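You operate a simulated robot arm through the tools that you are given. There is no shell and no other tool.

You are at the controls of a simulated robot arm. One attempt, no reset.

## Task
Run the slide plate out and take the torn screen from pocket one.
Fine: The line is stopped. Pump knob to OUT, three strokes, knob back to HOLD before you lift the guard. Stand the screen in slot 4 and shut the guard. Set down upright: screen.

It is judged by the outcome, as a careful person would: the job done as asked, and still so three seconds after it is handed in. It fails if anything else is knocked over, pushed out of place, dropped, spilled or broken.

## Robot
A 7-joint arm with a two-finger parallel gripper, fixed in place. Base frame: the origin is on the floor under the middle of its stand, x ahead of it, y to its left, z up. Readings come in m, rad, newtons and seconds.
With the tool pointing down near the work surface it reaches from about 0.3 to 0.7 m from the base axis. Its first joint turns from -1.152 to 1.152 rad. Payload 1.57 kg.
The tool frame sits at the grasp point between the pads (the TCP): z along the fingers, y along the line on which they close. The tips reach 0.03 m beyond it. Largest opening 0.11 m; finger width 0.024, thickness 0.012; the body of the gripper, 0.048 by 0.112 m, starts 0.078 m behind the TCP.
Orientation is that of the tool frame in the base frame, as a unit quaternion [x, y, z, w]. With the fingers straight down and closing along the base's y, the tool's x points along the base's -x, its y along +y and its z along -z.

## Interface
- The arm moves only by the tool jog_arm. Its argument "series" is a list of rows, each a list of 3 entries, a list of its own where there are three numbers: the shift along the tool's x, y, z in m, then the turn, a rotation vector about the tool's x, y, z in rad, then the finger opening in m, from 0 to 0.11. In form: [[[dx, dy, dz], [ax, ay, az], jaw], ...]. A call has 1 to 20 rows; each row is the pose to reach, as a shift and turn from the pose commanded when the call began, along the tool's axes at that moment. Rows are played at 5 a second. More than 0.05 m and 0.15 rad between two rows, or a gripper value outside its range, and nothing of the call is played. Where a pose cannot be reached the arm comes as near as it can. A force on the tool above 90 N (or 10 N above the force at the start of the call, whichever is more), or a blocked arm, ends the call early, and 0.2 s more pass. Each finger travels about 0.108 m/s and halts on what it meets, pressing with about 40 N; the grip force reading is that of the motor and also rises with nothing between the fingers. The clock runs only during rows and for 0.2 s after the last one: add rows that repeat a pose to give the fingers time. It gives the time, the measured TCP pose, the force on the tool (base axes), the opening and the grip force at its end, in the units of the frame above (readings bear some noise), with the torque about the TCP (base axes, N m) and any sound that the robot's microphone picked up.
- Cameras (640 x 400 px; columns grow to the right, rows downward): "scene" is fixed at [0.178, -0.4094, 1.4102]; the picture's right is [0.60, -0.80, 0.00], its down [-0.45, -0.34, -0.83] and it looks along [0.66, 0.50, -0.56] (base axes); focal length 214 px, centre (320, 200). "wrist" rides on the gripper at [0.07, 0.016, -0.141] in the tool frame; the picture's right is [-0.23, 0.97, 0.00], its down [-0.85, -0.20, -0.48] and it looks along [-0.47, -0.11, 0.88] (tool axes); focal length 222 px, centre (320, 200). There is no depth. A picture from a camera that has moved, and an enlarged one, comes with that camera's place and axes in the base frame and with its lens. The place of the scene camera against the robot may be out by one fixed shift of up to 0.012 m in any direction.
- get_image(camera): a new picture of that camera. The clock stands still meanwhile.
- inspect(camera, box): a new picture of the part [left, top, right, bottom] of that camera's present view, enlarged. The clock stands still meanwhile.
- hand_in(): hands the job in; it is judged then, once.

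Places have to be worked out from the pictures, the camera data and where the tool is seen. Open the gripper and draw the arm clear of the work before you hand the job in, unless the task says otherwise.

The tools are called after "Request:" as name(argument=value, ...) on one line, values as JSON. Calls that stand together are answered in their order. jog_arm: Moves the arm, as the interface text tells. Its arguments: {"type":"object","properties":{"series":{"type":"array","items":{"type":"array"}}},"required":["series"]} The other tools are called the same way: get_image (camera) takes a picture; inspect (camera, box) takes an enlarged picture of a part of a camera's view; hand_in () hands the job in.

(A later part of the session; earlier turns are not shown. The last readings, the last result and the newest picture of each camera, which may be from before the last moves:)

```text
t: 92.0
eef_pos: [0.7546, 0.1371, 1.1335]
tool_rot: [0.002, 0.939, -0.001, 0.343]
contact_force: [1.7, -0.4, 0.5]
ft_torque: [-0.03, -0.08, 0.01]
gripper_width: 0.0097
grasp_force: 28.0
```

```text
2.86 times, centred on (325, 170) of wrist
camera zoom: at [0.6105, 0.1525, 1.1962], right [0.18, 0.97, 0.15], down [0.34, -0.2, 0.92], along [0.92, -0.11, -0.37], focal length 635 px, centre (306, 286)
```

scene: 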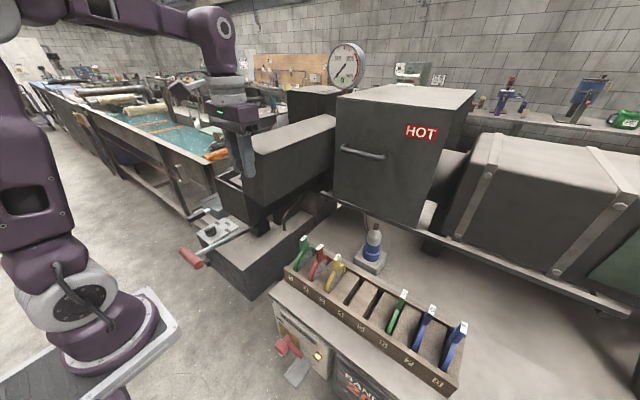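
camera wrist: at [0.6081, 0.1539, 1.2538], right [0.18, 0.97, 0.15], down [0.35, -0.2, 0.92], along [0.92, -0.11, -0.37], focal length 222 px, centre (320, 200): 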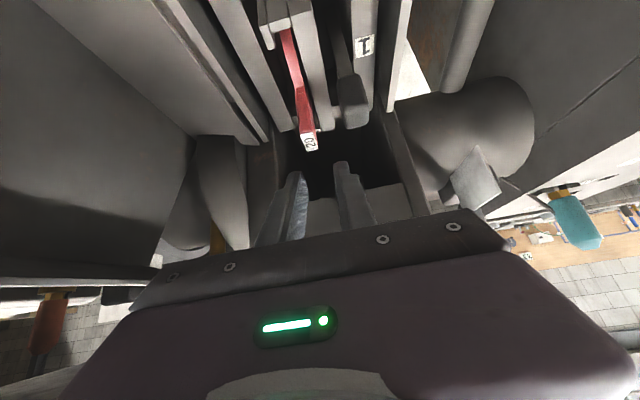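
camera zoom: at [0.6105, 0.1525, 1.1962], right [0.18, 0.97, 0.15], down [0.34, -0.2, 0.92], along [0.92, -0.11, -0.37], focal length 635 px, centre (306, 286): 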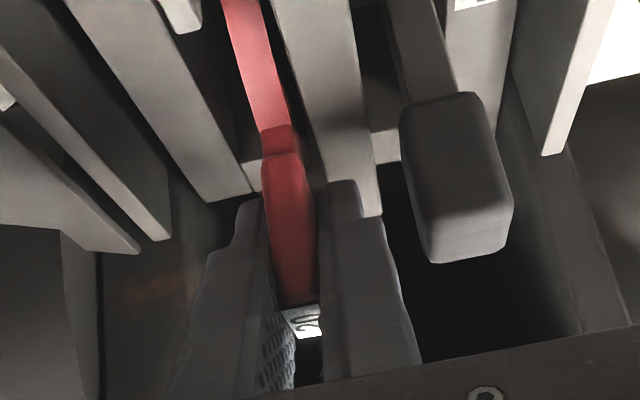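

The tab is gripped (9.7 mm) without side load. I lift gently 2 cm to see whether the screen comes freely.

Request:
jog_arm(series=[[[-0.0032, 0, -0.0038], [0, 0, 0], 0.004], [[-0.0064, 0, -0.0077], [0, 0, 0], 0.004], [[-0.0097, 0, -0.0115], [0, 0, 0], 0.004], [[-0.0129, 0, -0.0153], [0, 0, 0], 0.004], [[-0.0129, 0, -0.0153], [0, 0, 0], 0.004]])

Request:
inspect(camera="wrist", box=[260, 100, 390, 240])

```text
t: 93.2
eef_pos: [0.7543, 0.1367, 1.1537]
tool_rot: [0.001, 0.939, 0.0, 0.343]
contact_force: [-0.8, 0.9, -1.7]
ft_torque: [0.01, -0.01, 0.02]
gripper_width: 0.0095
grasp_force: 27.5
```

```text
2.86 times, centred on (325, 170) of wrist
camera zoom: at [0.6103, 0.1527, 1.2169], right [0.18, 0.97, 0.15], down [0.35, -0.2, 0.92], along [0.92, -0.11, -0.37], focal length 635 px, centre (306, 286)
```

zoom: 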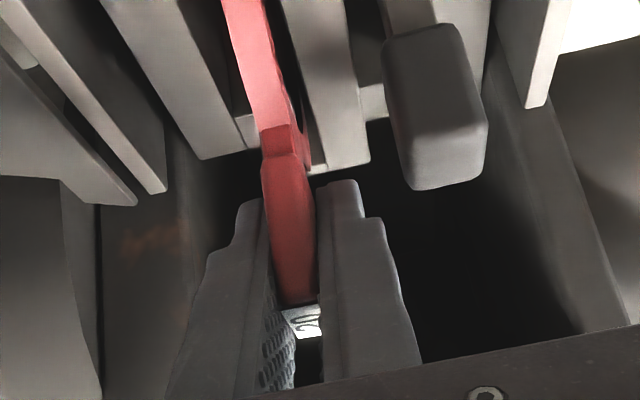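

The screen rises freely (about 1.7 N of weight). I continue straight up another 6.5 cm.

Request:
jog_arm(series=[[[-0.0084, 0, -0.01], [0, 0, 0], 0.004], [[-0.0168, 0, -0.0199], [0, 0, 0], 0.004], [[-0.0251, 0, -0.0298], [0, 0, 0], 0.004], [[-0.0335, 0, -0.0398], [0, 0, 0], 0.004], [[-0.0419, 0, -0.0497], [0, 0, 0], 0.004], [[-0.0419, 0, -0.0497], [0, 0, 0], 0.004]])

Request:
get_image(camera="wrist")

Request:
inspect(camera="scene", box=[180, 60, 360, 220])

```text
t: 94.6
eef_pos: [0.7547, 0.1371, 1.2181]
tool_rot: [0.002, 0.939, -0.001, 0.343]
contact_force: [0.0, 0.2, -0.9]
ft_torque: [0.02, -0.01, 0.01]
gripper_width: 0.0094
grasp_force: 28.4
```

```text
taken
camera wrist: at [0.6105, 0.1526, 1.2811], right [0.18, 0.97, 0.15], down [0.35, -0.2, 0.92], along [0.92, -0.11, -0.37], focal length 222 px, centre (320, 200)
```

wrist: 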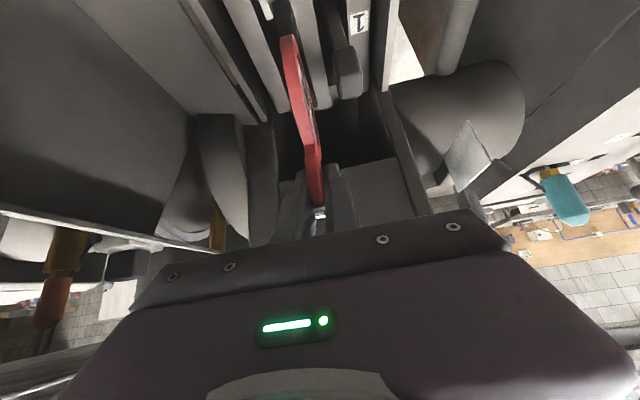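

```text
2.50 times, centred on (270, 140) of scene
camera zoom: at [0.178, -0.4094, 1.4102], right [0.6, -0.8, 0.0], down [-0.45, -0.34, -0.83], along [0.66, 0.5, -0.56], focal length 536 px, centre (445, 350)
```

zoom: 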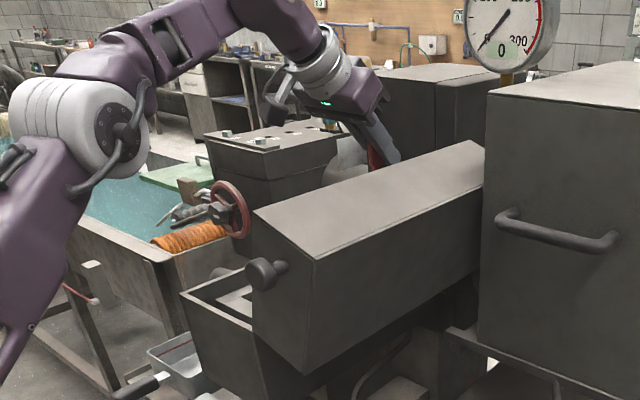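

The disc (about 90 mm across) now has its bottom near z 1.09. I raise it further while drawing back toward −x, so it stays short of the yellow tab until its bottom is above z≈1.17.

Request:
jog_arm(series=[[[-0.0077, 0, -0.0092], [0, 0, 0], 0.004], [[-0.0104, 0, -0.0279], [0, 0, 0], 0.004], [[-0.0099, 0, -0.0505], [0, 0, 0], 0.004], [[-0.0078, 0, -0.0744], [0, 0, 0], 0.004], [[-0.0043, 0, -0.0983], [0, 0, 0], 0.004], [[0.0052, 0, -0.1181], [0, 0, 0], 0.004], [[0.0052, 0, -0.1181], [0, 0, 0], 0.004]])

Request:
get_image(camera="wrist")

Request:
inspect(camera="scene", box=[180, 40, 360, 200])

```text
t: 96.2
eef_pos: [0.6728, 0.1368, 1.3067]
tool_rot: [0.001, 0.939, 0.0, 0.343]
contact_force: [-0.3, 0.3, -0.4]
ft_torque: [0.01, 0.0, -0.03]
gripper_width: 0.0094
grasp_force: 27.8
```

```text
taken
camera wrist: at [0.5288, 0.1534, 1.368], right [0.18, 0.97, 0.15], down [0.35, -0.2, 0.92], along [0.92, -0.11, -0.37], focal length 222 px, centre (320, 200)
```

wrist: 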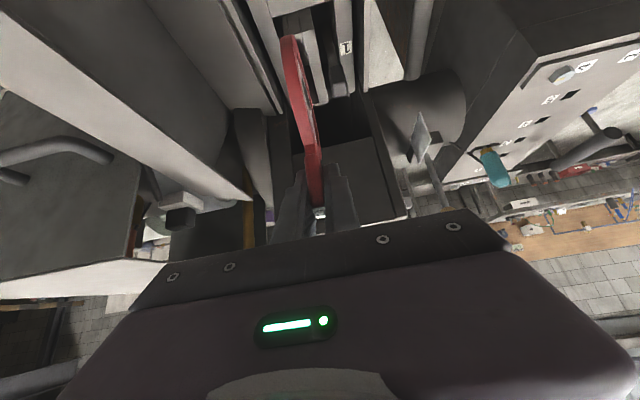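

```text
2.50 times, centred on (270, 120) of scene
camera zoom: at [0.178, -0.4094, 1.4102], right [0.6, -0.8, 0.0], down [-0.45, -0.34, -0.83], along [0.66, 0.5, -0.56], focal length 536 px, centre (445, 400)
```

zoom: 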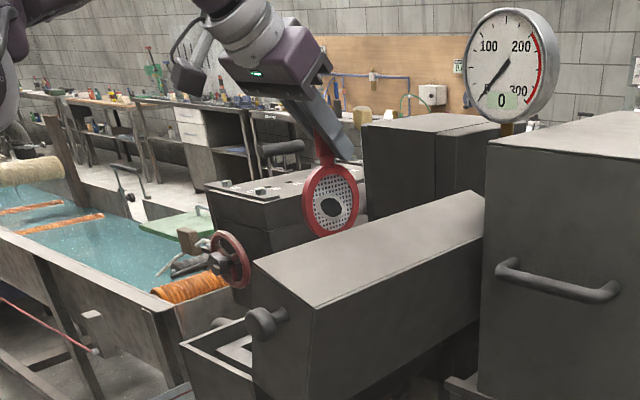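

The torn screen (hole in the mesh) hangs upright and clear. I draw straight back toward −x at this height, over the yellow tab and out past the open guard and its knob.

Request:
jog_arm(series=[[[0.0306, 0, -0.0258], [0, 0, 0], 0.004], [[0.0612, 0, -0.0515], [0, 0, 0], 0.004], [[0.0918, 0, -0.0773], [0, 0, 0], 0.004], [[0.1224, 0, -0.103], [0, 0, 0], 0.004], [[0.153, 0, -0.1288], [0, 0, 0], 0.004], [[0.1836, 0, -0.1546], [0, 0, 0], 0.004], [[0.2142, 0, -0.1803], [0, 0, 0], 0.004], [[0.2448, 0, -0.2061], [0, 0, 0], 0.004], [[0.2601, 0, -0.219], [0, 0, 0], 0.004], [[0.2601, 0, -0.219], [0, 0, 0], 0.004]])

Request:
get_image(camera="scene")

Request:
get_image(camera="wrist")

```text
t: 98.4
eef_pos: [0.3356, 0.1387, 1.304]
tool_rot: [0.002, 0.939, -0.001, 0.343]
contact_force: [0.4, 0.0, -0.2]
ft_torque: [0.0, -0.02, 0.0]
gripper_width: 0.0091
grasp_force: 27.5
```

```text
taken
```

scene: 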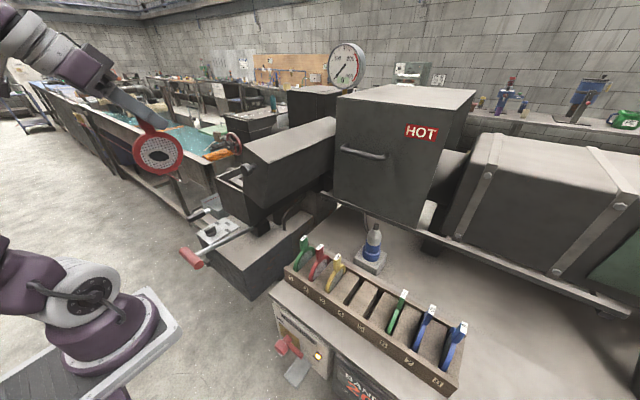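

```text
taken
camera wrist: at [0.1917, 0.1551, 1.3658], right [0.18, 0.97, 0.15], down [0.35, -0.2, 0.92], along [0.92, -0.11, -0.37], focal length 222 px, centre (320, 200)
```

wrist: 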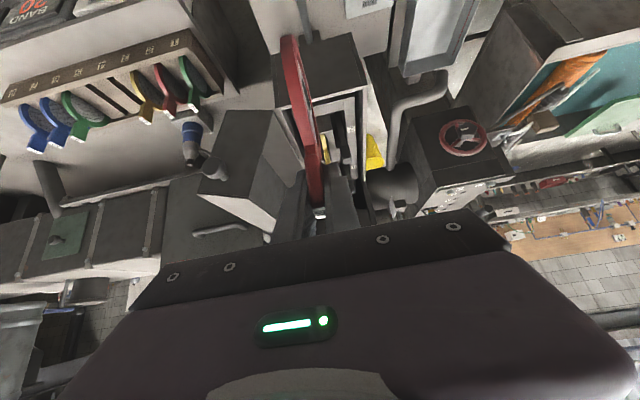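

Clear of the guard. I now swing to −y, in front of the rack, at the same height (screen edge stays about 4 cm short of the guard's knob).

Request:
jog_arm(series=[[[0, -0.042, 0], [0, 0, 0], 0.004], [[0, -0.084, 0], [0, 0, 0], 0.004], [[0, -0.126, 0], [0, 0, 0], 0.004], [[0, -0.168, 0], [0, 0, 0], 0.004], [[0, -0.21, 0], [0, 0, 0], 0.004], [[0, -0.252, 0], [0, 0, 0], 0.004], [[0, -0.294, 0], [0, 0, 0], 0.004], [[0, -0.336, 0], [0, 0, 0], 0.004], [[0, -0.378, 0], [0, 0, 0], 0.004], [[0, -0.419, 0], [0, 0, 0], 0.004], [[0, -0.419, 0], [0, 0, 0], 0.004]])

Request:
get_image(camera="wrist")

Request:
inspect(camera="wrist", box=[200, 60, 440, 220])

Request:
get_image(camera="scene")

```text
t: 100.8
eef_pos: [0.3308, -0.2807, 1.3073]
tool_rot: [0.001, 0.939, -0.001, 0.343]
contact_force: [-0.3, -0.4, -1.2]
ft_torque: [0.04, -0.02, 0.01]
gripper_width: 0.0097
grasp_force: 28.1
```

```text
taken
camera wrist: at [0.1862, -0.2645, 1.3695], right [0.18, 0.97, 0.15], down [0.35, -0.2, 0.92], along [0.92, -0.11, -0.37], focal length 222 px, centre (320, 200)
```

wrist: 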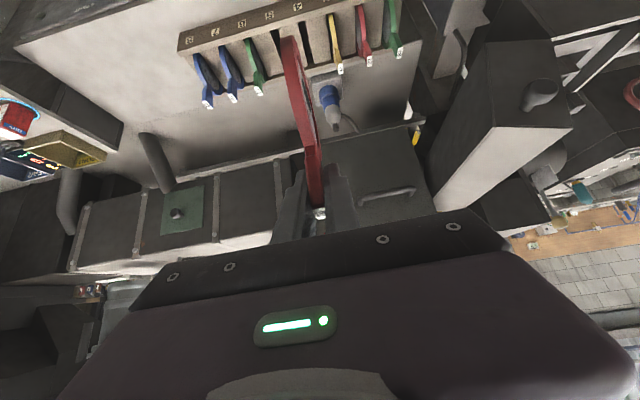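

```text
2.50 times, centred on (320, 140) of wrist
camera zoom: at [0.1862, -0.2645, 1.3695], right [0.18, 0.97, 0.15], down [0.35, -0.2, 0.92], along [0.92, -0.11, -0.37], focal length 555 px, centre (320, 350)
```

zoom: 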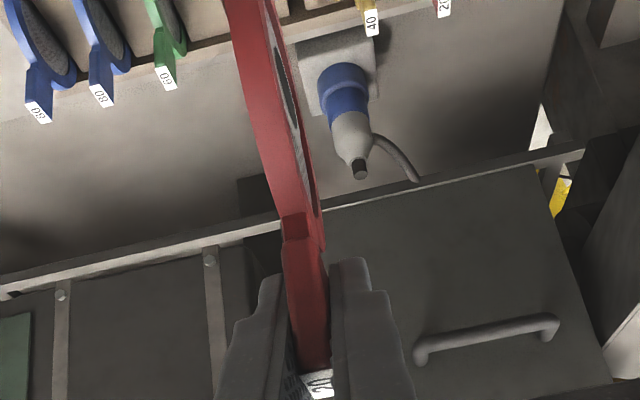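

```text
taken
```

scene: 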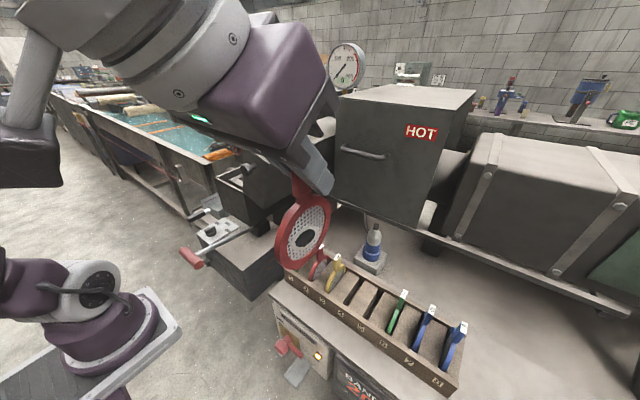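

The rack is in view behind the screen. I zoom on the rack to find slot 4 precisely.

Request:
inspect(camera="wrist", box=[170, 0, 420, 120])

Request:
inspect(camera="scene", box=[300, 240, 440, 360])

```text
2.56 times, centred on (295, 60) of wrist
camera zoom: at [0.1862, -0.2645, 1.3695], right [0.18, 0.97, 0.15], down [0.35, -0.2, 0.92], along [0.92, -0.11, -0.37], focal length 569 px, centre (384, 558)
```

zoom: 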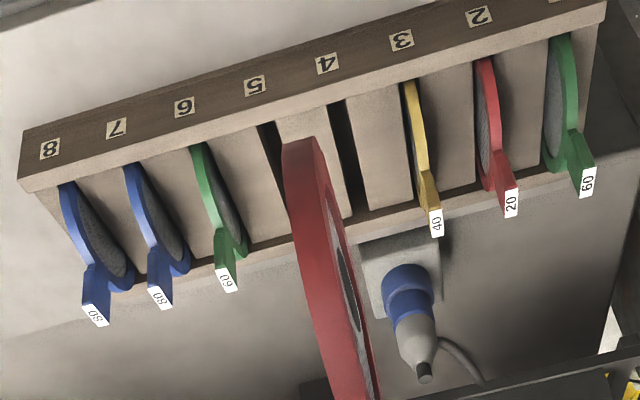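

```text
3.33 times, centred on (370, 300) of scene
camera zoom: at [0.178, -0.4094, 1.4102], right [0.6, -0.8, 0.0], down [-0.45, -0.34, -0.83], along [0.66, 0.5, -0.56], focal length 715 px, centre (153, -133)
```

zoom: 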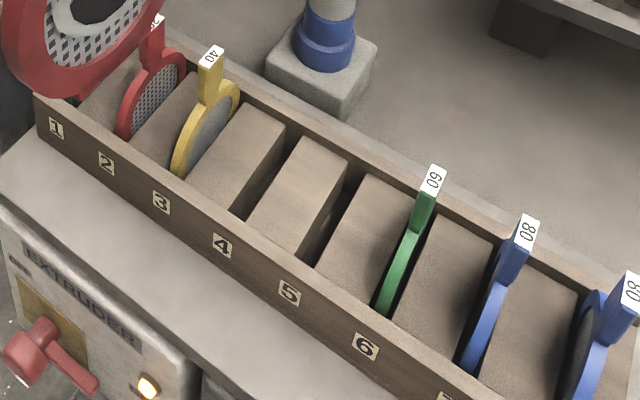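

Slot 4 is the gap right behind label 4, at about [0.5055, −0.278], and the seated tab tops in the rack are at z≈0.979. I move forward and down to about 17 cm above the seated height, directly over slot 4.

Request:
jog_arm(series=[[[-0.0054, 0.0004, 0.0388], [0, 0, 0], 0.004], [[-0.0108, 0.0008, 0.0775], [0, 0, 0], 0.004], [[-0.0163, 0.0012, 0.1163], [0, 0, 0], 0.004], [[-0.0217, 0.0016, 0.1551], [0, 0, 0], 0.004], [[-0.0271, 0.002, 0.1938], [0, 0, 0], 0.004], [[-0.0325, 0.0023, 0.2326], [0, 0, 0], 0.004], [[-0.0325, 0.0023, 0.2326], [0, 0, 0], 0.004]])

Request:
get_image(camera="wrist")

Request:
inspect(camera="wrist", box=[220, 0, 420, 125])

Request:
inspect(camera="scene", box=[290, 210, 430, 330])

```text
t: 102.4
eef_pos: [0.4296, -0.2604, 1.1922]
tool_rot: [0.001, 0.939, -0.001, 0.344]
contact_force: [-0.2, 0.0, -0.3]
ft_torque: [0.0, 0.0, 0.0]
gripper_width: 0.0094
grasp_force: 27.9
out of reach, approached as far as the arm can: row 4, 5, 6, 7
```

```text
taken
camera wrist: at [0.2867, -0.2439, 1.2549], right [0.18, 0.97, 0.15], down [0.35, -0.2, 0.92], along [0.92, -0.11, -0.37], focal length 222 px, centre (320, 200)
```

wrist: 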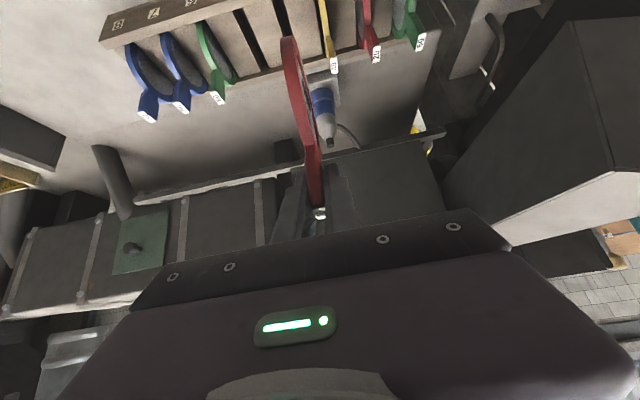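

```text
3.20 times, centred on (320, 62) of wrist
camera zoom: at [0.2867, -0.2439, 1.2549], right [0.18, 0.97, 0.15], down [0.35, -0.2, 0.92], along [0.92, -0.11, -0.37], focal length 711 px, centre (320, 640)
```

zoom: 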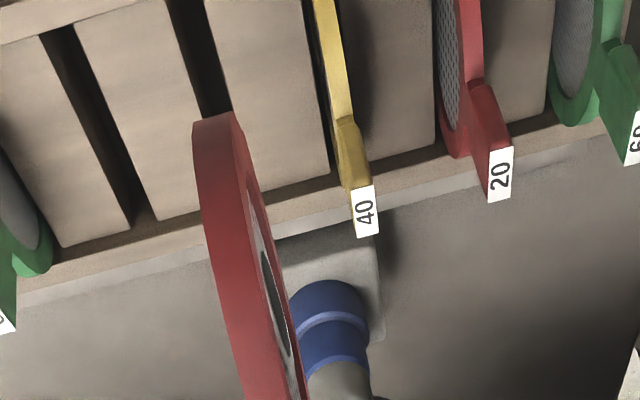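

```text
3.33 times, centred on (360, 270) of scene
camera zoom: at [0.178, -0.4094, 1.4102], right [0.6, -0.8, 0.0], down [-0.45, -0.34, -0.83], along [0.66, 0.5, -0.56], focal length 715 px, centre (187, -33)
```

zoom: 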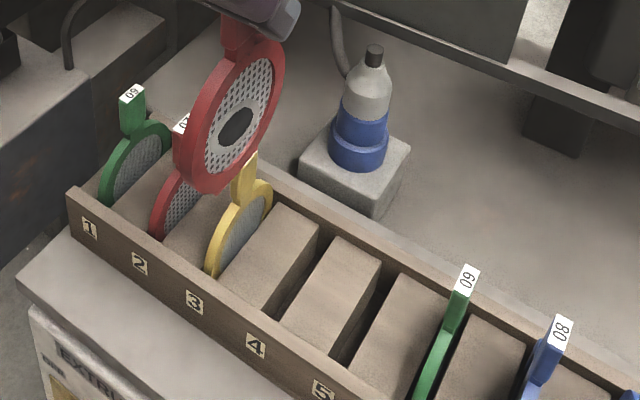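

The arm reports out of reach partway (a joint limit with this tilt on this side), stopping in free air at [0.43, −0.26, 1.19]. I test which direction is limited: first a small move straight forward at the same height.

Request:
jog_arm(series=[[[-0.023, 0, 0.0193], [0, 0, 0], 0.004], [[-0.0459, 0, 0.0386], [0, 0, 0], 0.004], [[-0.0459, 0, 0.0386], [0, 0, 0], 0.004]])

```text
t: 103.2
eef_pos: [0.4411, -0.2582, 1.1927]
tool_rot: [0.002, 0.939, 0.0, 0.343]
contact_force: [-1.0, 0.0, -0.6]
ft_torque: [0.01, -0.03, 0.0]
gripper_width: 0.0093
grasp_force: 27.8
out of reach, approached as far as the arm can: row 1, 2, 3
```

Forward motion is limited in this posture. I'll try reaching the spot with less tilt first (the held disc merely swings within its own plane), then tilt back once there, so the arm takes another posture.

Request:
jog_arm(series=[[[-0.0032, 0, -0.0038], [0, 0.1, 0], 0.004], [[-0.0064, 0, -0.0077], [0, 0.2, 0], 0.004], [[-0.0097, 0, -0.0115], [0, 0.3, 0], 0.004], [[-0.0129, 0, -0.0153], [0, 0.4, 0], 0.004], [[-0.0129, 0, -0.0153], [0, 0.5, 0], 0.004], [[-0.0129, 0, -0.0153], [0, 0.6, 0], 0.004], [[-0.0129, 0, -0.0153], [0, 0.7, 0], 0.004], [[-0.0129, 0, -0.0153], [0, 0.7, 0], 0.004]])

Request:
get_image(camera="scene")

```text
t: 105.0
eef_pos: [0.3973, -0.2756, 1.2542]
tool_rot: [0.002, 0.966, -0.008, 0.257]
contact_force: [0.3, 0.4, -1.3]
ft_torque: [0.01, -0.02, 0.03]
gripper_width: 0.0098
grasp_force: 27.9
out of reach, approached as far as the arm can: row 1, 2, 3, 4, 5, 6, 7, 8
```

```text
taken
```

scene: 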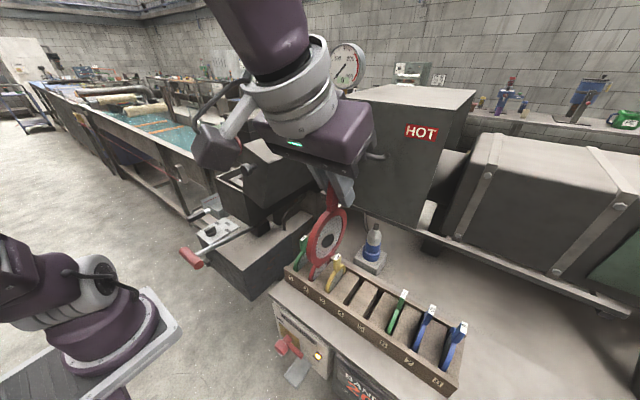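

The arm is cornered in this posture. I retreat up and toward the middle with less tilt, in the free space in front of the guard, to reset the posture.

Request:
jog_arm(series=[[[0.0059, 0.0376, -0.0122], [0, 0.053, 0], 0.004], [[0.0118, 0.0752, -0.0244], [0, 0.107, 0], 0.004], [[0.0177, 0.1128, -0.0366], [0, 0.16, 0], 0.004], [[0.0235, 0.1504, -0.0488], [0, 0.213, 0], 0.004], [[0.0294, 0.188, -0.061], [0, 0.267, 0], 0.004], [[0.0353, 0.2256, -0.0732], [0, 0.32, 0], 0.004], [[0.0353, 0.2256, -0.0732], [0, 0.32, 0], 0.004]])

Request:
get_image(camera="scene")

```text
t: 106.6
eef_pos: [0.3294, -0.0512, 1.2885]
tool_rot: [0.004, 0.995, -0.007, 0.1]
contact_force: [0.2, -0.4, -1.2]
ft_torque: [-0.02, -0.04, 0.01]
gripper_width: 0.0096
grasp_force: 27.4
```

```text
taken
```

scene: 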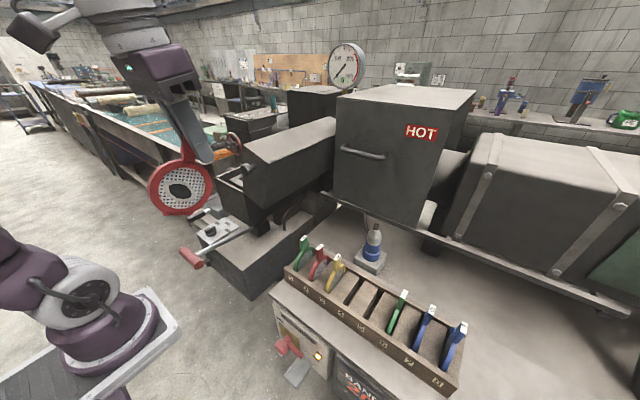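

Posture reset at [0.33, −0.05, 1.29] with a slight tilt of 0.2 rad, screen safely held. I approach the rack again with this small tilt: sideways first, then forward and down to z≈1.19.

Request:
jog_arm(series=[[[0, -0.0379, 0], [0, 0, 0], 0.004], [[0, -0.0757, 0], [0, 0, 0], 0.004], [[0, -0.1136, 0], [0, 0, 0], 0.004], [[0, -0.1515, 0], [0, 0, 0], 0.004], [[0, -0.1893, 0], [0, 0, 0], 0.004], [[0, -0.2272, 0], [0, 0, 0], 0.004], [[-0.0304, -0.2272, 0.0266], [0, 0, 0], 0.004], [[-0.0608, -0.2272, 0.0532], [0, 0, 0], 0.004], [[-0.0913, -0.2272, 0.0797], [0, 0, 0], 0.004], [[-0.1217, -0.2272, 0.1063], [0, 0, 0], 0.004], [[-0.1521, -0.2272, 0.1329], [0, 0, 0], 0.004], [[-0.1521, -0.2272, 0.1329], [0, 0, 0], 0.004]])

Request:
get_image(camera="scene")

```text
t: 109.2
eef_pos: [0.5049, -0.28, 1.1951]
tool_rot: [0.005, 0.995, -0.007, 0.1]
contact_force: [-0.1, -0.2, -0.5]
ft_torque: [0.03, -0.01, 0.0]
gripper_width: 0.0093
grasp_force: 27.3
```

```text
taken
```

scene: 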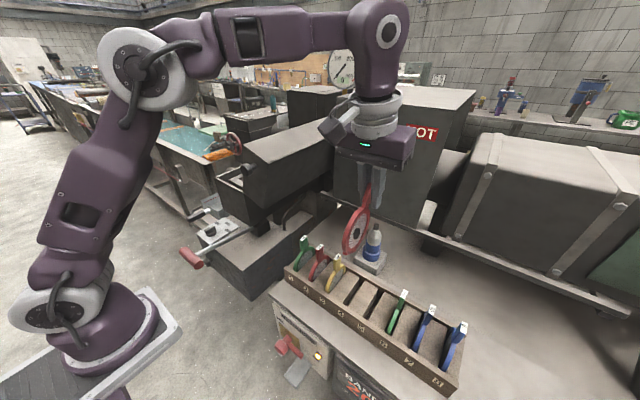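

Reached [0.505, −0.28, 1.195] with the small tilt. Now I tilt to 0.7 rad here so that the screen hangs upright, and see if the arm can do it.

Request:
jog_arm(series=[[[0, 0, 0], [0, -0.1, 0], 0.004], [[0, 0, 0], [0, -0.2, 0], 0.004], [[0, 0, 0], [0, -0.3, 0], 0.004], [[0, 0, 0], [0, -0.4, 0], 0.004], [[0, 0, 0], [0, -0.5, 0], 0.004], [[0, 0, 0], [0, -0.5, 0], 0.004]])

Request:
get_image(camera="wrist")

Request:
get_image(camera="scene")

```text
t: 110.6
eef_pos: [0.503, -0.2807, 1.1968]
tool_rot: [0.001, 0.939, -0.008, 0.343]
contact_force: [0.7, 0.1, -0.8]
ft_torque: [-0.01, -0.01, 0.06]
gripper_width: 0.0096
grasp_force: 27.9
```

```text
taken
camera wrist: at [0.3599, -0.2623, 1.2578], right [0.18, 0.97, 0.13], down [0.34, -0.19, 0.92], along [0.92, -0.12, -0.37], focal length 222 px, centre (320, 200)
```

wrist: 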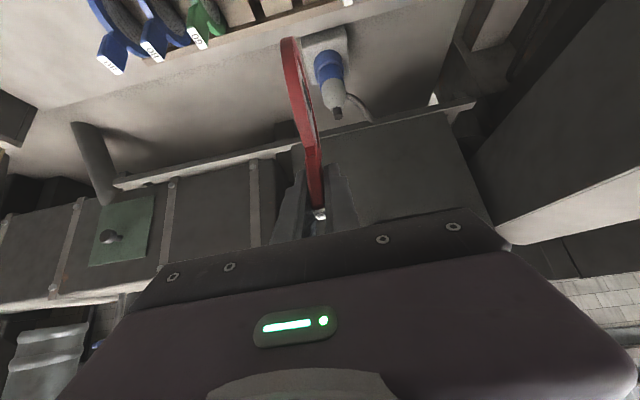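

```text
taken
```

scene: 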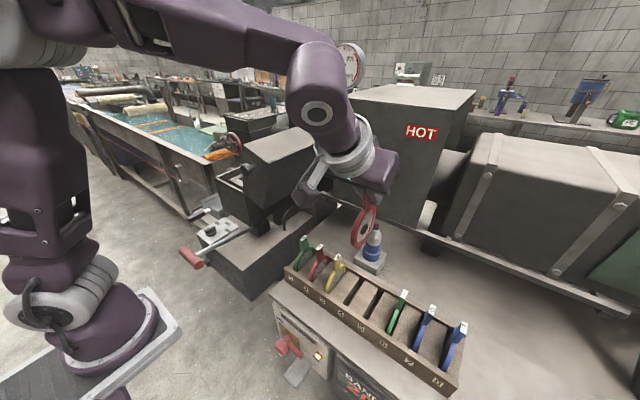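

The arm reached the upright tilt in a better posture. A tiny roll (~0.014 rad) has crept in; I remove it, then zoom to compare the disc's lower edge with the slot.

Request:
jog_arm(series=[[[0, 0, 0], [-0.0137, 0, 0.005], 0.004], [[0, 0, 0], [-0.0137, 0, 0.005], 0.004]])

Request:
inspect(camera="wrist", box=[200, 0, 360, 100])

Request:
inspect(camera="scene", box=[290, 190, 430, 310])

```text
t: 111.2
eef_pos: [0.5026, -0.2789, 1.1959]
tool_rot: [0.002, 0.939, -0.001, 0.344]
contact_force: [0.4, -0.1, -0.6]
ft_torque: [0.01, 0.0, -0.03]
gripper_width: 0.0093
grasp_force: 28.0
```

```text
4.00 times, centred on (280, 50) of wrist
camera zoom: at [0.3603, -0.2633, 1.2582], right [0.18, 0.97, 0.15], down [0.34, -0.2, 0.92], along [0.92, -0.11, -0.37], focal length 888 px, centre (480, 800)
```

zoom: 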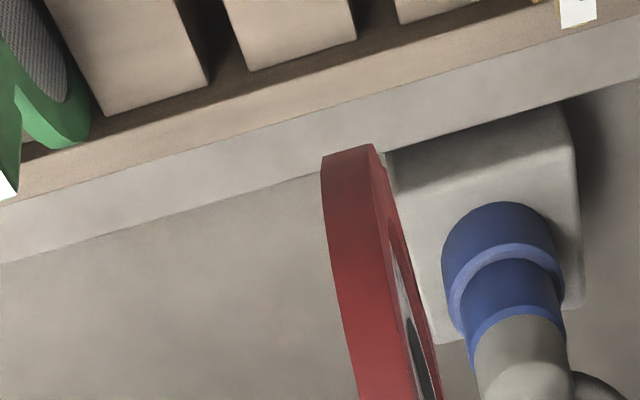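

```text
3.33 times, centred on (360, 250) of scene
camera zoom: at [0.178, -0.4094, 1.4102], right [0.6, -0.8, 0.0], down [-0.45, -0.34, -0.83], along [0.66, 0.5, -0.56], focal length 715 px, centre (187, 33)
```

zoom: 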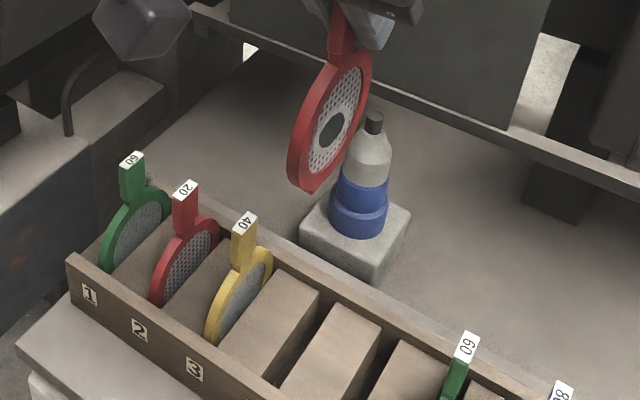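

Using the gap between the wooden blocks, slot 4 lies at y≈−0.278 (gap about 14.5 mm for a 9.8 mm ring). I correct x by +3 mm and lower until the ring's bottom is about 1.5 cm above the blocks.

Request:
jog_arm(series=[[[0.0201, 0.0005, 0.0249], [0, 0, 0], 0.004], [[0.0403, 0.001, 0.0497], [0, 0, 0], 0.004], [[0.0604, 0.001, 0.0746], [0, 0, 0], 0.004], [[0.0806, 0.001, 0.0994], [0, 0, 0], 0.004], [[0.1007, 0.001, 0.1243], [0, 0, 0], 0.004], [[0.1007, 0.001, 0.1243], [0, 0, 0], 0.004]])

Request:
get_image(camera="wrist")

Request:
inspect(camera="wrist", box=[220, 0, 350, 80])

Request:
inspect(camera="scene", box=[310, 230, 410, 320])

```text
t: 112.6
eef_pos: [0.5107, -0.2752, 1.0344]
tool_rot: [0.002, 0.939, -0.001, 0.343]
contact_force: [-0.6, -0.2, 0.3]
ft_torque: [0.0, -0.03, 0.0]
gripper_width: 0.0094
grasp_force: 28.3
```

```text
taken
camera wrist: at [0.3657, -0.2583, 1.0964], right [0.18, 0.97, 0.15], down [0.34, -0.2, 0.92], along [0.92, -0.11, -0.37], focal length 222 px, centre (320, 200)
```

wrist: 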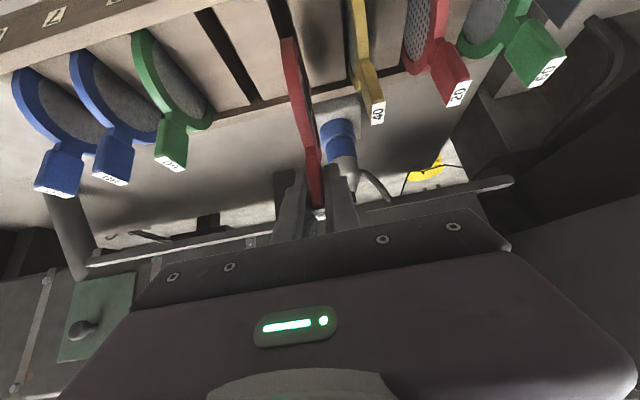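

```text
4.92 times, centred on (285, 40) of wrist
camera zoom: at [0.3657, -0.2583, 1.0964], right [0.18, 0.97, 0.15], down [0.34, -0.2, 0.92], along [0.92, -0.11, -0.37], focal length 1094 px, centre (492, 988)
```

zoom: 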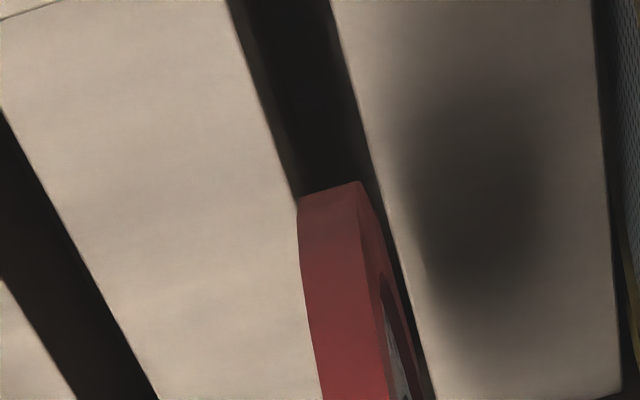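

```text
4.44 times, centred on (360, 275) of scene
camera zoom: at [0.178, -0.4094, 1.4102], right [0.6, -0.8, 0.0], down [-0.45, -0.34, -0.83], along [0.66, 0.5, -0.56], focal length 953 px, centre (142, -133)
```

zoom: 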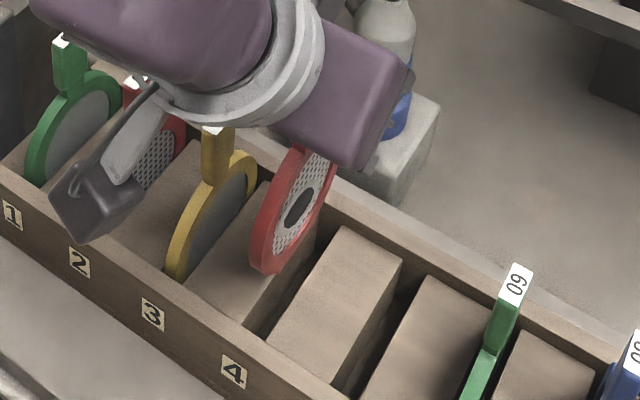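

I see the gap clearly now: the ring should move about 2 mm toward −y and 4 mm toward −x (compared with the seated yellow tab at x≈0.506). I apply that with only a 4 mm descent and re-check.

Request:
jog_arm(series=[[[0.003, -0.0012, -0.001], [0, 0, 0], 0.004], [[0.0059, -0.0022, 0.0001], [0, 0, 0], 0.004], [[0.0059, -0.0022, 0.0001], [0, 0, 0], 0.004]])

Request:
inspect(camera="wrist", box=[220, 0, 350, 80])

Request:
inspect(camera="wrist", box=[230, 40, 430, 220])

```text
t: 113.4
eef_pos: [0.5042, -0.2802, 1.0319]
tool_rot: [0.002, 0.939, -0.001, 0.343]
contact_force: [0.1, -0.2, -0.2]
ft_torque: [0.0, -0.02, -0.02]
gripper_width: 0.0095
grasp_force: 27.5
```

```text
4.92 times, centred on (285, 40) of wrist
camera zoom: at [0.3604, -0.2627, 1.094], right [0.18, 0.97, 0.15], down [0.34, -0.2, 0.92], along [0.92, -0.11, -0.37], focal length 1094 px, centre (492, 988)
```

zoom: 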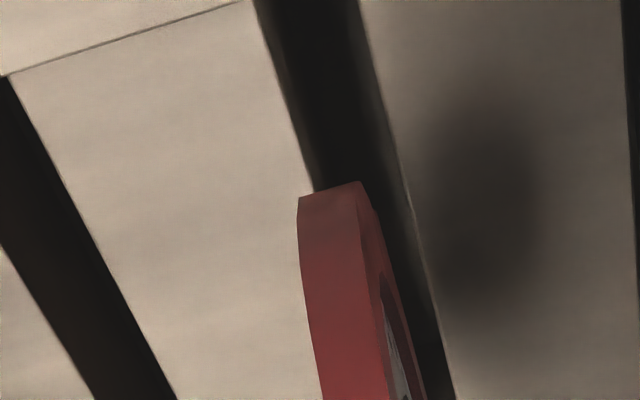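

```text
2.22 times, centred on (330, 130) of wrist
camera zoom: at [0.3604, -0.2627, 1.094], right [0.18, 0.97, 0.15], down [0.34, -0.2, 0.92], along [0.92, -0.11, -0.37], focal length 494 px, centre (298, 356)
```

zoom: 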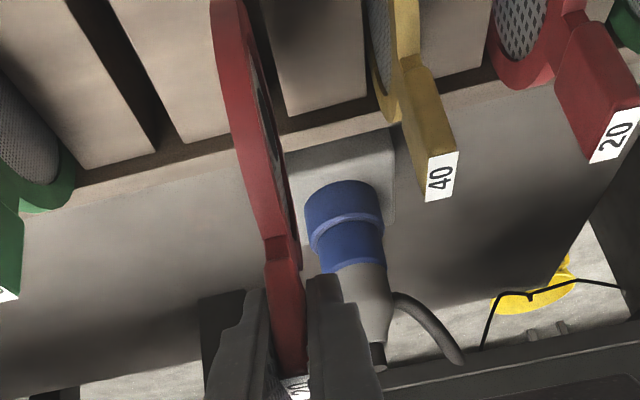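

Now the ring is about 1.8 mm too far toward −y relative to the gap (the move overshot slightly). I nudge +1.8 mm and look again.

Request:
jog_arm(series=[[[0, 0.0018, 0], [0, 0, 0], 0.004], [[0, 0.0018, 0], [0, 0, 0], 0.004], [[0, 0.0018, 0], [0, 0, 0], 0.004]])

Request:
inspect(camera="wrist", box=[220, 0, 350, 80])

```text
t: 114.2
eef_pos: [0.5037, -0.2778, 1.0319]
tool_rot: [0.002, 0.939, -0.001, 0.343]
contact_force: [0.2, 0.5, -0.7]
ft_torque: [0.0, -0.01, 0.0]
gripper_width: 0.0095
grasp_force: 27.9
```

```text
4.92 times, centred on (285, 40) of wrist
camera zoom: at [0.3599, -0.2615, 1.0943], right [0.18, 0.97, 0.15], down [0.34, -0.2, 0.92], along [0.92, -0.11, -0.37], focal length 1094 px, centre (492, 988)
```

zoom: 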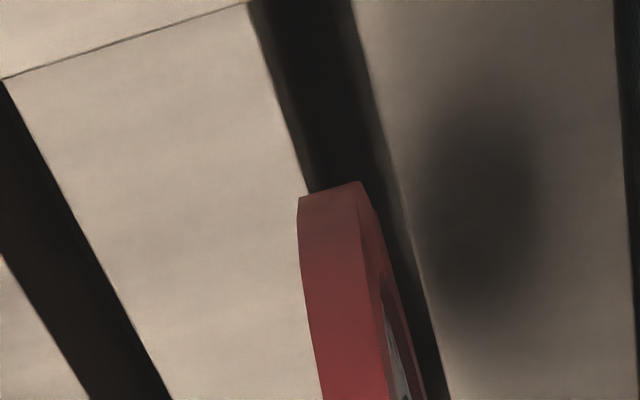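

The ring is now within half a millimetre of the gap's centre. I lower 3 cm into the slot with a 2 mm correction in x, watching the force.

Request:
jog_arm(series=[[[0.0036, 0.0003, 0.0049], [0, 0, 0], 0.004], [[0.0071, 0.0003, 0.0097], [0, 0, 0], 0.004], [[0.0107, 0.0003, 0.0146], [0, 0, 0], 0.004], [[0.0142, 0.0003, 0.0194], [0, 0, 0], 0.004], [[0.0178, 0.0003, 0.0243], [0, 0, 0], 0.004], [[0.0178, 0.0003, 0.0243], [0, 0, 0], 0.004]])

Request:
inspect(camera="wrist", box=[220, 0, 350, 80])

Request:
inspect(camera="scene", box=[310, 230, 410, 320])

```text
t: 115.6
eef_pos: [0.5034, -0.2794, 1.0015]
tool_rot: [0.003, 0.939, -0.001, 0.343]
contact_force: [-0.2, 0.3, 0.5]
ft_torque: [-0.02, -0.01, 0.01]
gripper_width: 0.0094
grasp_force: 27.8
```

```text
4.92 times, centred on (285, 40) of wrist
camera zoom: at [0.3604, -0.2625, 1.0647], right [0.18, 0.97, 0.15], down [0.34, -0.2, 0.92], along [0.92, -0.11, -0.37], focal length 1094 px, centre (492, 988)
```

zoom: 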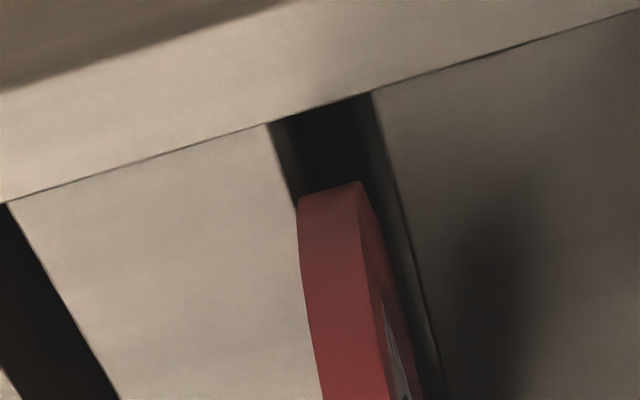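

```text
4.44 times, centred on (360, 275) of scene
camera zoom: at [0.178, -0.4094, 1.4102], right [0.6, -0.8, 0.0], down [-0.45, -0.34, -0.83], along [0.66, 0.5, -0.56], focal length 953 px, centre (142, -133)
```

zoom: 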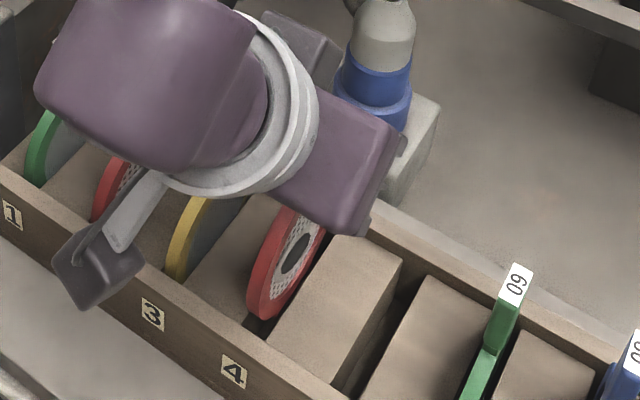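

The ring's lower part is at the slot mouth: about 1.4 mm off toward −y and 3 mm short in x. I correct both with an 8 mm descent and check.

Request:
jog_arm(series=[[[-0.0023, 0.0014, 0.0019], [0, 0, 0], 0.004], [[0.0003, 0.0014, 0.005], [0, 0, 0], 0.004], [[0.0029, 0.0014, 0.008], [0, 0, 0], 0.004], [[0.0029, 0.0014, 0.008], [0, 0, 0], 0.004]])

Request:
inspect(camera="wrist", box=[220, 0, 350, 80])

Request:
inspect(camera="wrist", box=[230, 40, 430, 220])

```text
t: 116.6
eef_pos: [0.5074, -0.2764, 0.9944]
tool_rot: [0.002, 0.94, -0.001, 0.342]
contact_force: [-0.2, 0.2, -0.2]
ft_torque: [-0.02, 0.0, 0.01]
gripper_width: 0.0096
grasp_force: 28.0
```

```text
4.92 times, centred on (285, 40) of wrist
camera zoom: at [0.3636, -0.2602, 1.0561], right [0.18, 0.97, 0.15], down [0.34, -0.2, 0.92], along [0.92, -0.11, -0.37], focal length 1094 px, centre (492, 988)
```

zoom: 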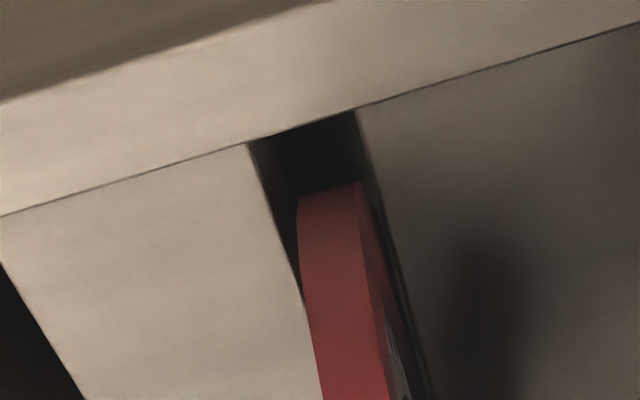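

```text
2.22 times, centred on (330, 130) of wrist
camera zoom: at [0.3636, -0.2602, 1.0561], right [0.18, 0.97, 0.15], down [0.34, -0.2, 0.92], along [0.92, -0.11, -0.37], focal length 494 px, centre (298, 356)
```

zoom: 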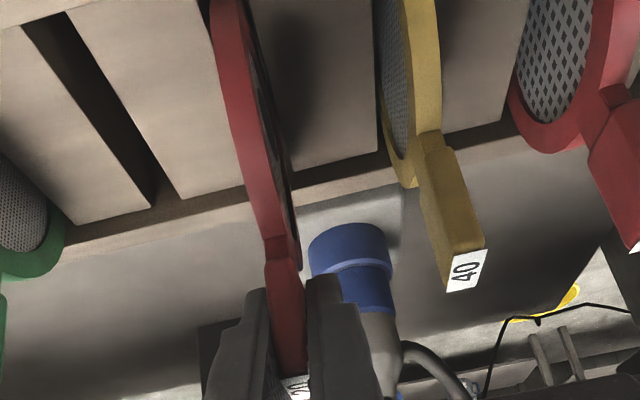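

The ring is in the mouth of slot 4 with clearance on both sides and no contact. I continue down 2 cm with a −0.8 mm trim.

Request:
jog_arm(series=[[[0.0032, -0.0008, 0.0036], [0, 0, 0], 0.004], [[0.0063, -0.0008, 0.0071], [0, 0, 0], 0.004], [[0.0095, -0.0008, 0.0107], [0, 0, 0], 0.004], [[0.0126, -0.0008, 0.0142], [0, 0, 0], 0.004], [[0.0126, -0.0008, 0.0142], [0, 0, 0], 0.004]])

Request:
inspect(camera="wrist", box=[220, 0, 350, 80])

Request:
inspect(camera="scene", box=[310, 230, 410, 320])

```text
t: 117.8
eef_pos: [0.5088, -0.2776, 0.9745]
tool_rot: [0.003, 0.94, -0.001, 0.342]
contact_force: [-1.3, 0.1, -1.1]
ft_torque: [0.02, -0.01, 0.0]
gripper_width: 0.0094
grasp_force: 27.6
```

```text
4.92 times, centred on (285, 40) of wrist
camera zoom: at [0.3646, -0.2617, 1.0368], right [0.18, 0.97, 0.15], down [0.34, -0.2, 0.92], along [0.92, -0.11, -0.37], focal length 1094 px, centre (492, 988)
```

zoom: 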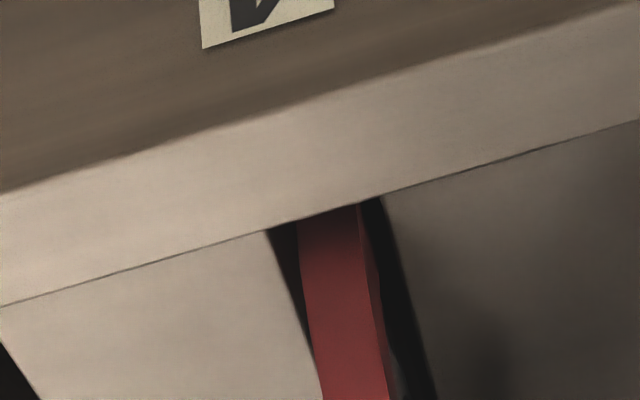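

```text
4.44 times, centred on (360, 275) of scene
camera zoom: at [0.178, -0.4094, 1.4102], right [0.6, -0.8, 0.0], down [-0.45, -0.34, -0.83], along [0.66, 0.5, -0.56], focal length 953 px, centre (142, -133)
```

zoom: 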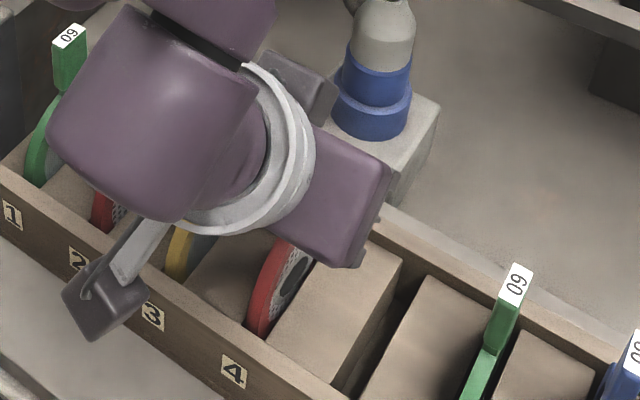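

The ring is nicely inside slot 4 between both blocks. I lower the last centimetre slowly, watching for contact with the slot floor.

Request:
jog_arm(series=[[[0.0016, 0, 0.0019], [0, 0, 0], 0.004], [[0.0032, 0, 0.0038], [0, 0, 0], 0.004], [[0.0048, 0, 0.0058], [0, 0, 0], 0.004], [[0.0064, 0, 0.0077], [0, 0, 0], 0.004], [[0.0064, 0, 0.0077], [0, 0, 0], 0.004]])

Request:
inspect(camera="wrist", box=[230, 40, 430, 220])

```text
t: 119.0
eef_pos: [0.5095, -0.2785, 0.9679]
tool_rot: [0.003, 0.939, -0.003, 0.344]
contact_force: [-3.1, 1.6, 23.8]
ft_torque: [0.02, 0.15, -0.03]
gripper_width: 0.0094
grasp_force: 27.7
```

```text
2.22 times, centred on (330, 130) of wrist
camera zoom: at [0.365, -0.2628, 1.0293], right [0.18, 0.97, 0.14], down [0.34, -0.2, 0.92], along [0.92, -0.11, -0.37], focal length 494 px, centre (298, 356)
```

zoom: 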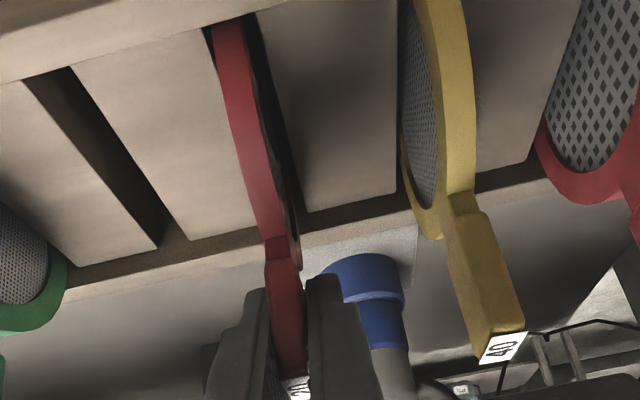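

The screen has reached the slot floor (24 N at z 0.968, as expected). I ease up 2 mm and open the fingers to 30 mm.

Request:
jog_arm(series=[[[-0.0014, 0, -0.0016], [0, 0, 0], 0.004], [[-0.0014, 0, -0.0016], [0, 0, 0], 0.012], [[-0.0014, 0, -0.0016], [0, 0, 0], 0.022], [[-0.0014, 0, -0.0016], [0, 0, 0], 0.03], [[-0.0014, 0, -0.0016], [0, 0, 0], 0.03]])

Request:
inspect(camera="wrist", box=[230, 40, 430, 220])

Request:
inspect(camera="scene", box=[310, 230, 410, 320])

```text
t: 120.2
eef_pos: [0.5072, -0.2781, 0.9689]
tool_rot: [0.002, 0.939, -0.001, 0.343]
contact_force: [-0.2, -0.2, -0.5]
ft_torque: [-0.01, -0.01, -0.02]
gripper_width: 0.0303
grasp_force: 0.1
```

```text
2.22 times, centred on (330, 130) of wrist
camera zoom: at [0.3636, -0.2622, 1.0303], right [0.18, 0.97, 0.15], down [0.34, -0.2, 0.92], along [0.92, -0.11, -0.37], focal length 494 px, centre (298, 356)
```

zoom: 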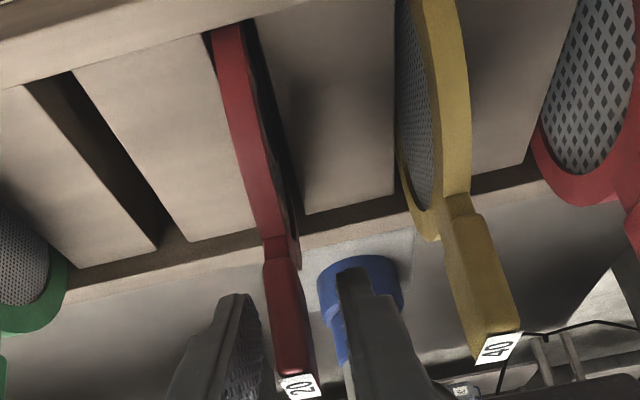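

```text
4.44 times, centred on (360, 275) of scene
camera zoom: at [0.178, -0.4094, 1.4102], right [0.6, -0.8, 0.0], down [-0.45, -0.34, -0.83], along [0.66, 0.5, -0.56], focal length 953 px, centre (142, -133)
```

zoom: 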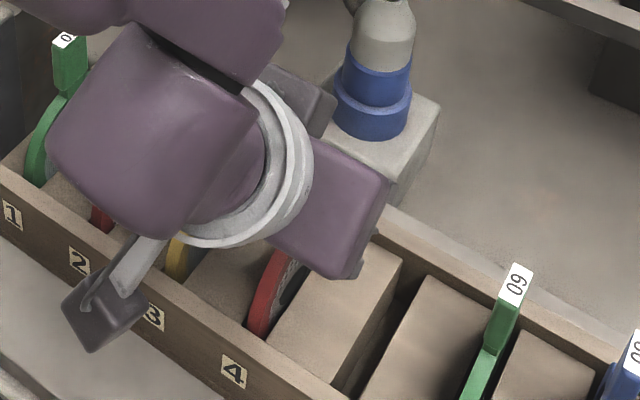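

The screen stands on its own in slot 4, parallel to its neighbours, tab free between the fingers. I rise straight up 15 cm.

Request:
jog_arm(series=[[[-0.0193, 0, -0.023], [0, 0, 0], 0.03], [[-0.0386, 0, -0.0459], [0, 0, 0], 0.03], [[-0.0612, 0, -0.0727], [0, 0, 0], 0.03], [[-0.0837, 0, -0.0995], [0, 0, 0], 0.03], [[-0.1063, 0, -0.1262], [0, 0, 0], 0.03], [[-0.1288, 0, -0.153], [0, 0, 0], 0.04], [[-0.1288, 0, -0.153], [0, 0, 0], 0.04]])

Request:
get_image(camera="wrist")

Request:
inspect(camera="scene", box=[290, 220, 430, 340])

```text
t: 121.8
eef_pos: [0.5063, -0.2771, 1.1693]
tool_rot: [0.003, 0.939, -0.001, 0.343]
contact_force: [-0.6, 0.4, -0.1]
ft_torque: [-0.03, 0.04, 0.0]
gripper_width: 0.0399
grasp_force: 0.0
```

```text
taken
camera wrist: at [0.3629, -0.261, 1.2299], right [0.18, 0.97, 0.15], down [0.34, -0.2, 0.92], along [0.92, -0.11, -0.37], focal length 222 px, centre (320, 200)
```

wrist: 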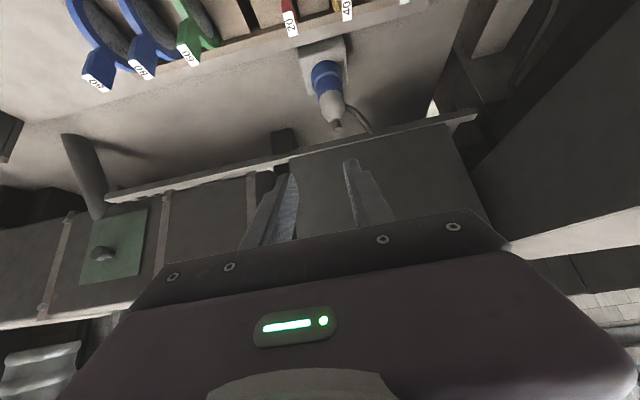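

```text
3.33 times, centred on (360, 280) of scene
camera zoom: at [0.178, -0.4094, 1.4102], right [0.6, -0.8, 0.0], down [-0.45, -0.34, -0.83], along [0.66, 0.5, -0.56], focal length 715 px, centre (187, -67)
```

zoom: 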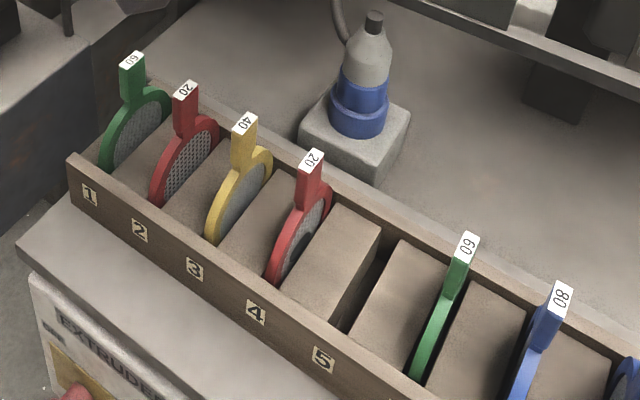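

The torn "20" screen stands upright in slot 4 in line with the others. Now to shut the guard: I first untilt the hand here at about z 1.19.

Request:
jog_arm(series=[[[-0.0064, 0, -0.0077], [0, 0.117, 0], 0.05], [[-0.0097, 0, -0.0115], [0, 0.234, 0], 0.06], [[-0.0097, 0, -0.0115], [0, 0.35, 0], 0.06], [[-0.0097, 0, -0.0115], [0, 0.467, 0], 0.06], [[-0.0097, 0, -0.0115], [0, 0.584, 0], 0.06], [[-0.0097, 0, -0.0115], [0, 0.7, 0], 0.06], [[-0.0097, 0, -0.0115], [0, 0.7, 0], 0.06]])

```text
t: 123.4
eef_pos: [0.5059, -0.2779, 1.1809]
tool_rot: [0.003, 1.0, 0.001, -0.001]
contact_force: [0.3, -0.1, 0.4]
ft_torque: [0.01, 0.02, -0.02]
gripper_width: 0.0599
grasp_force: 0.0
```

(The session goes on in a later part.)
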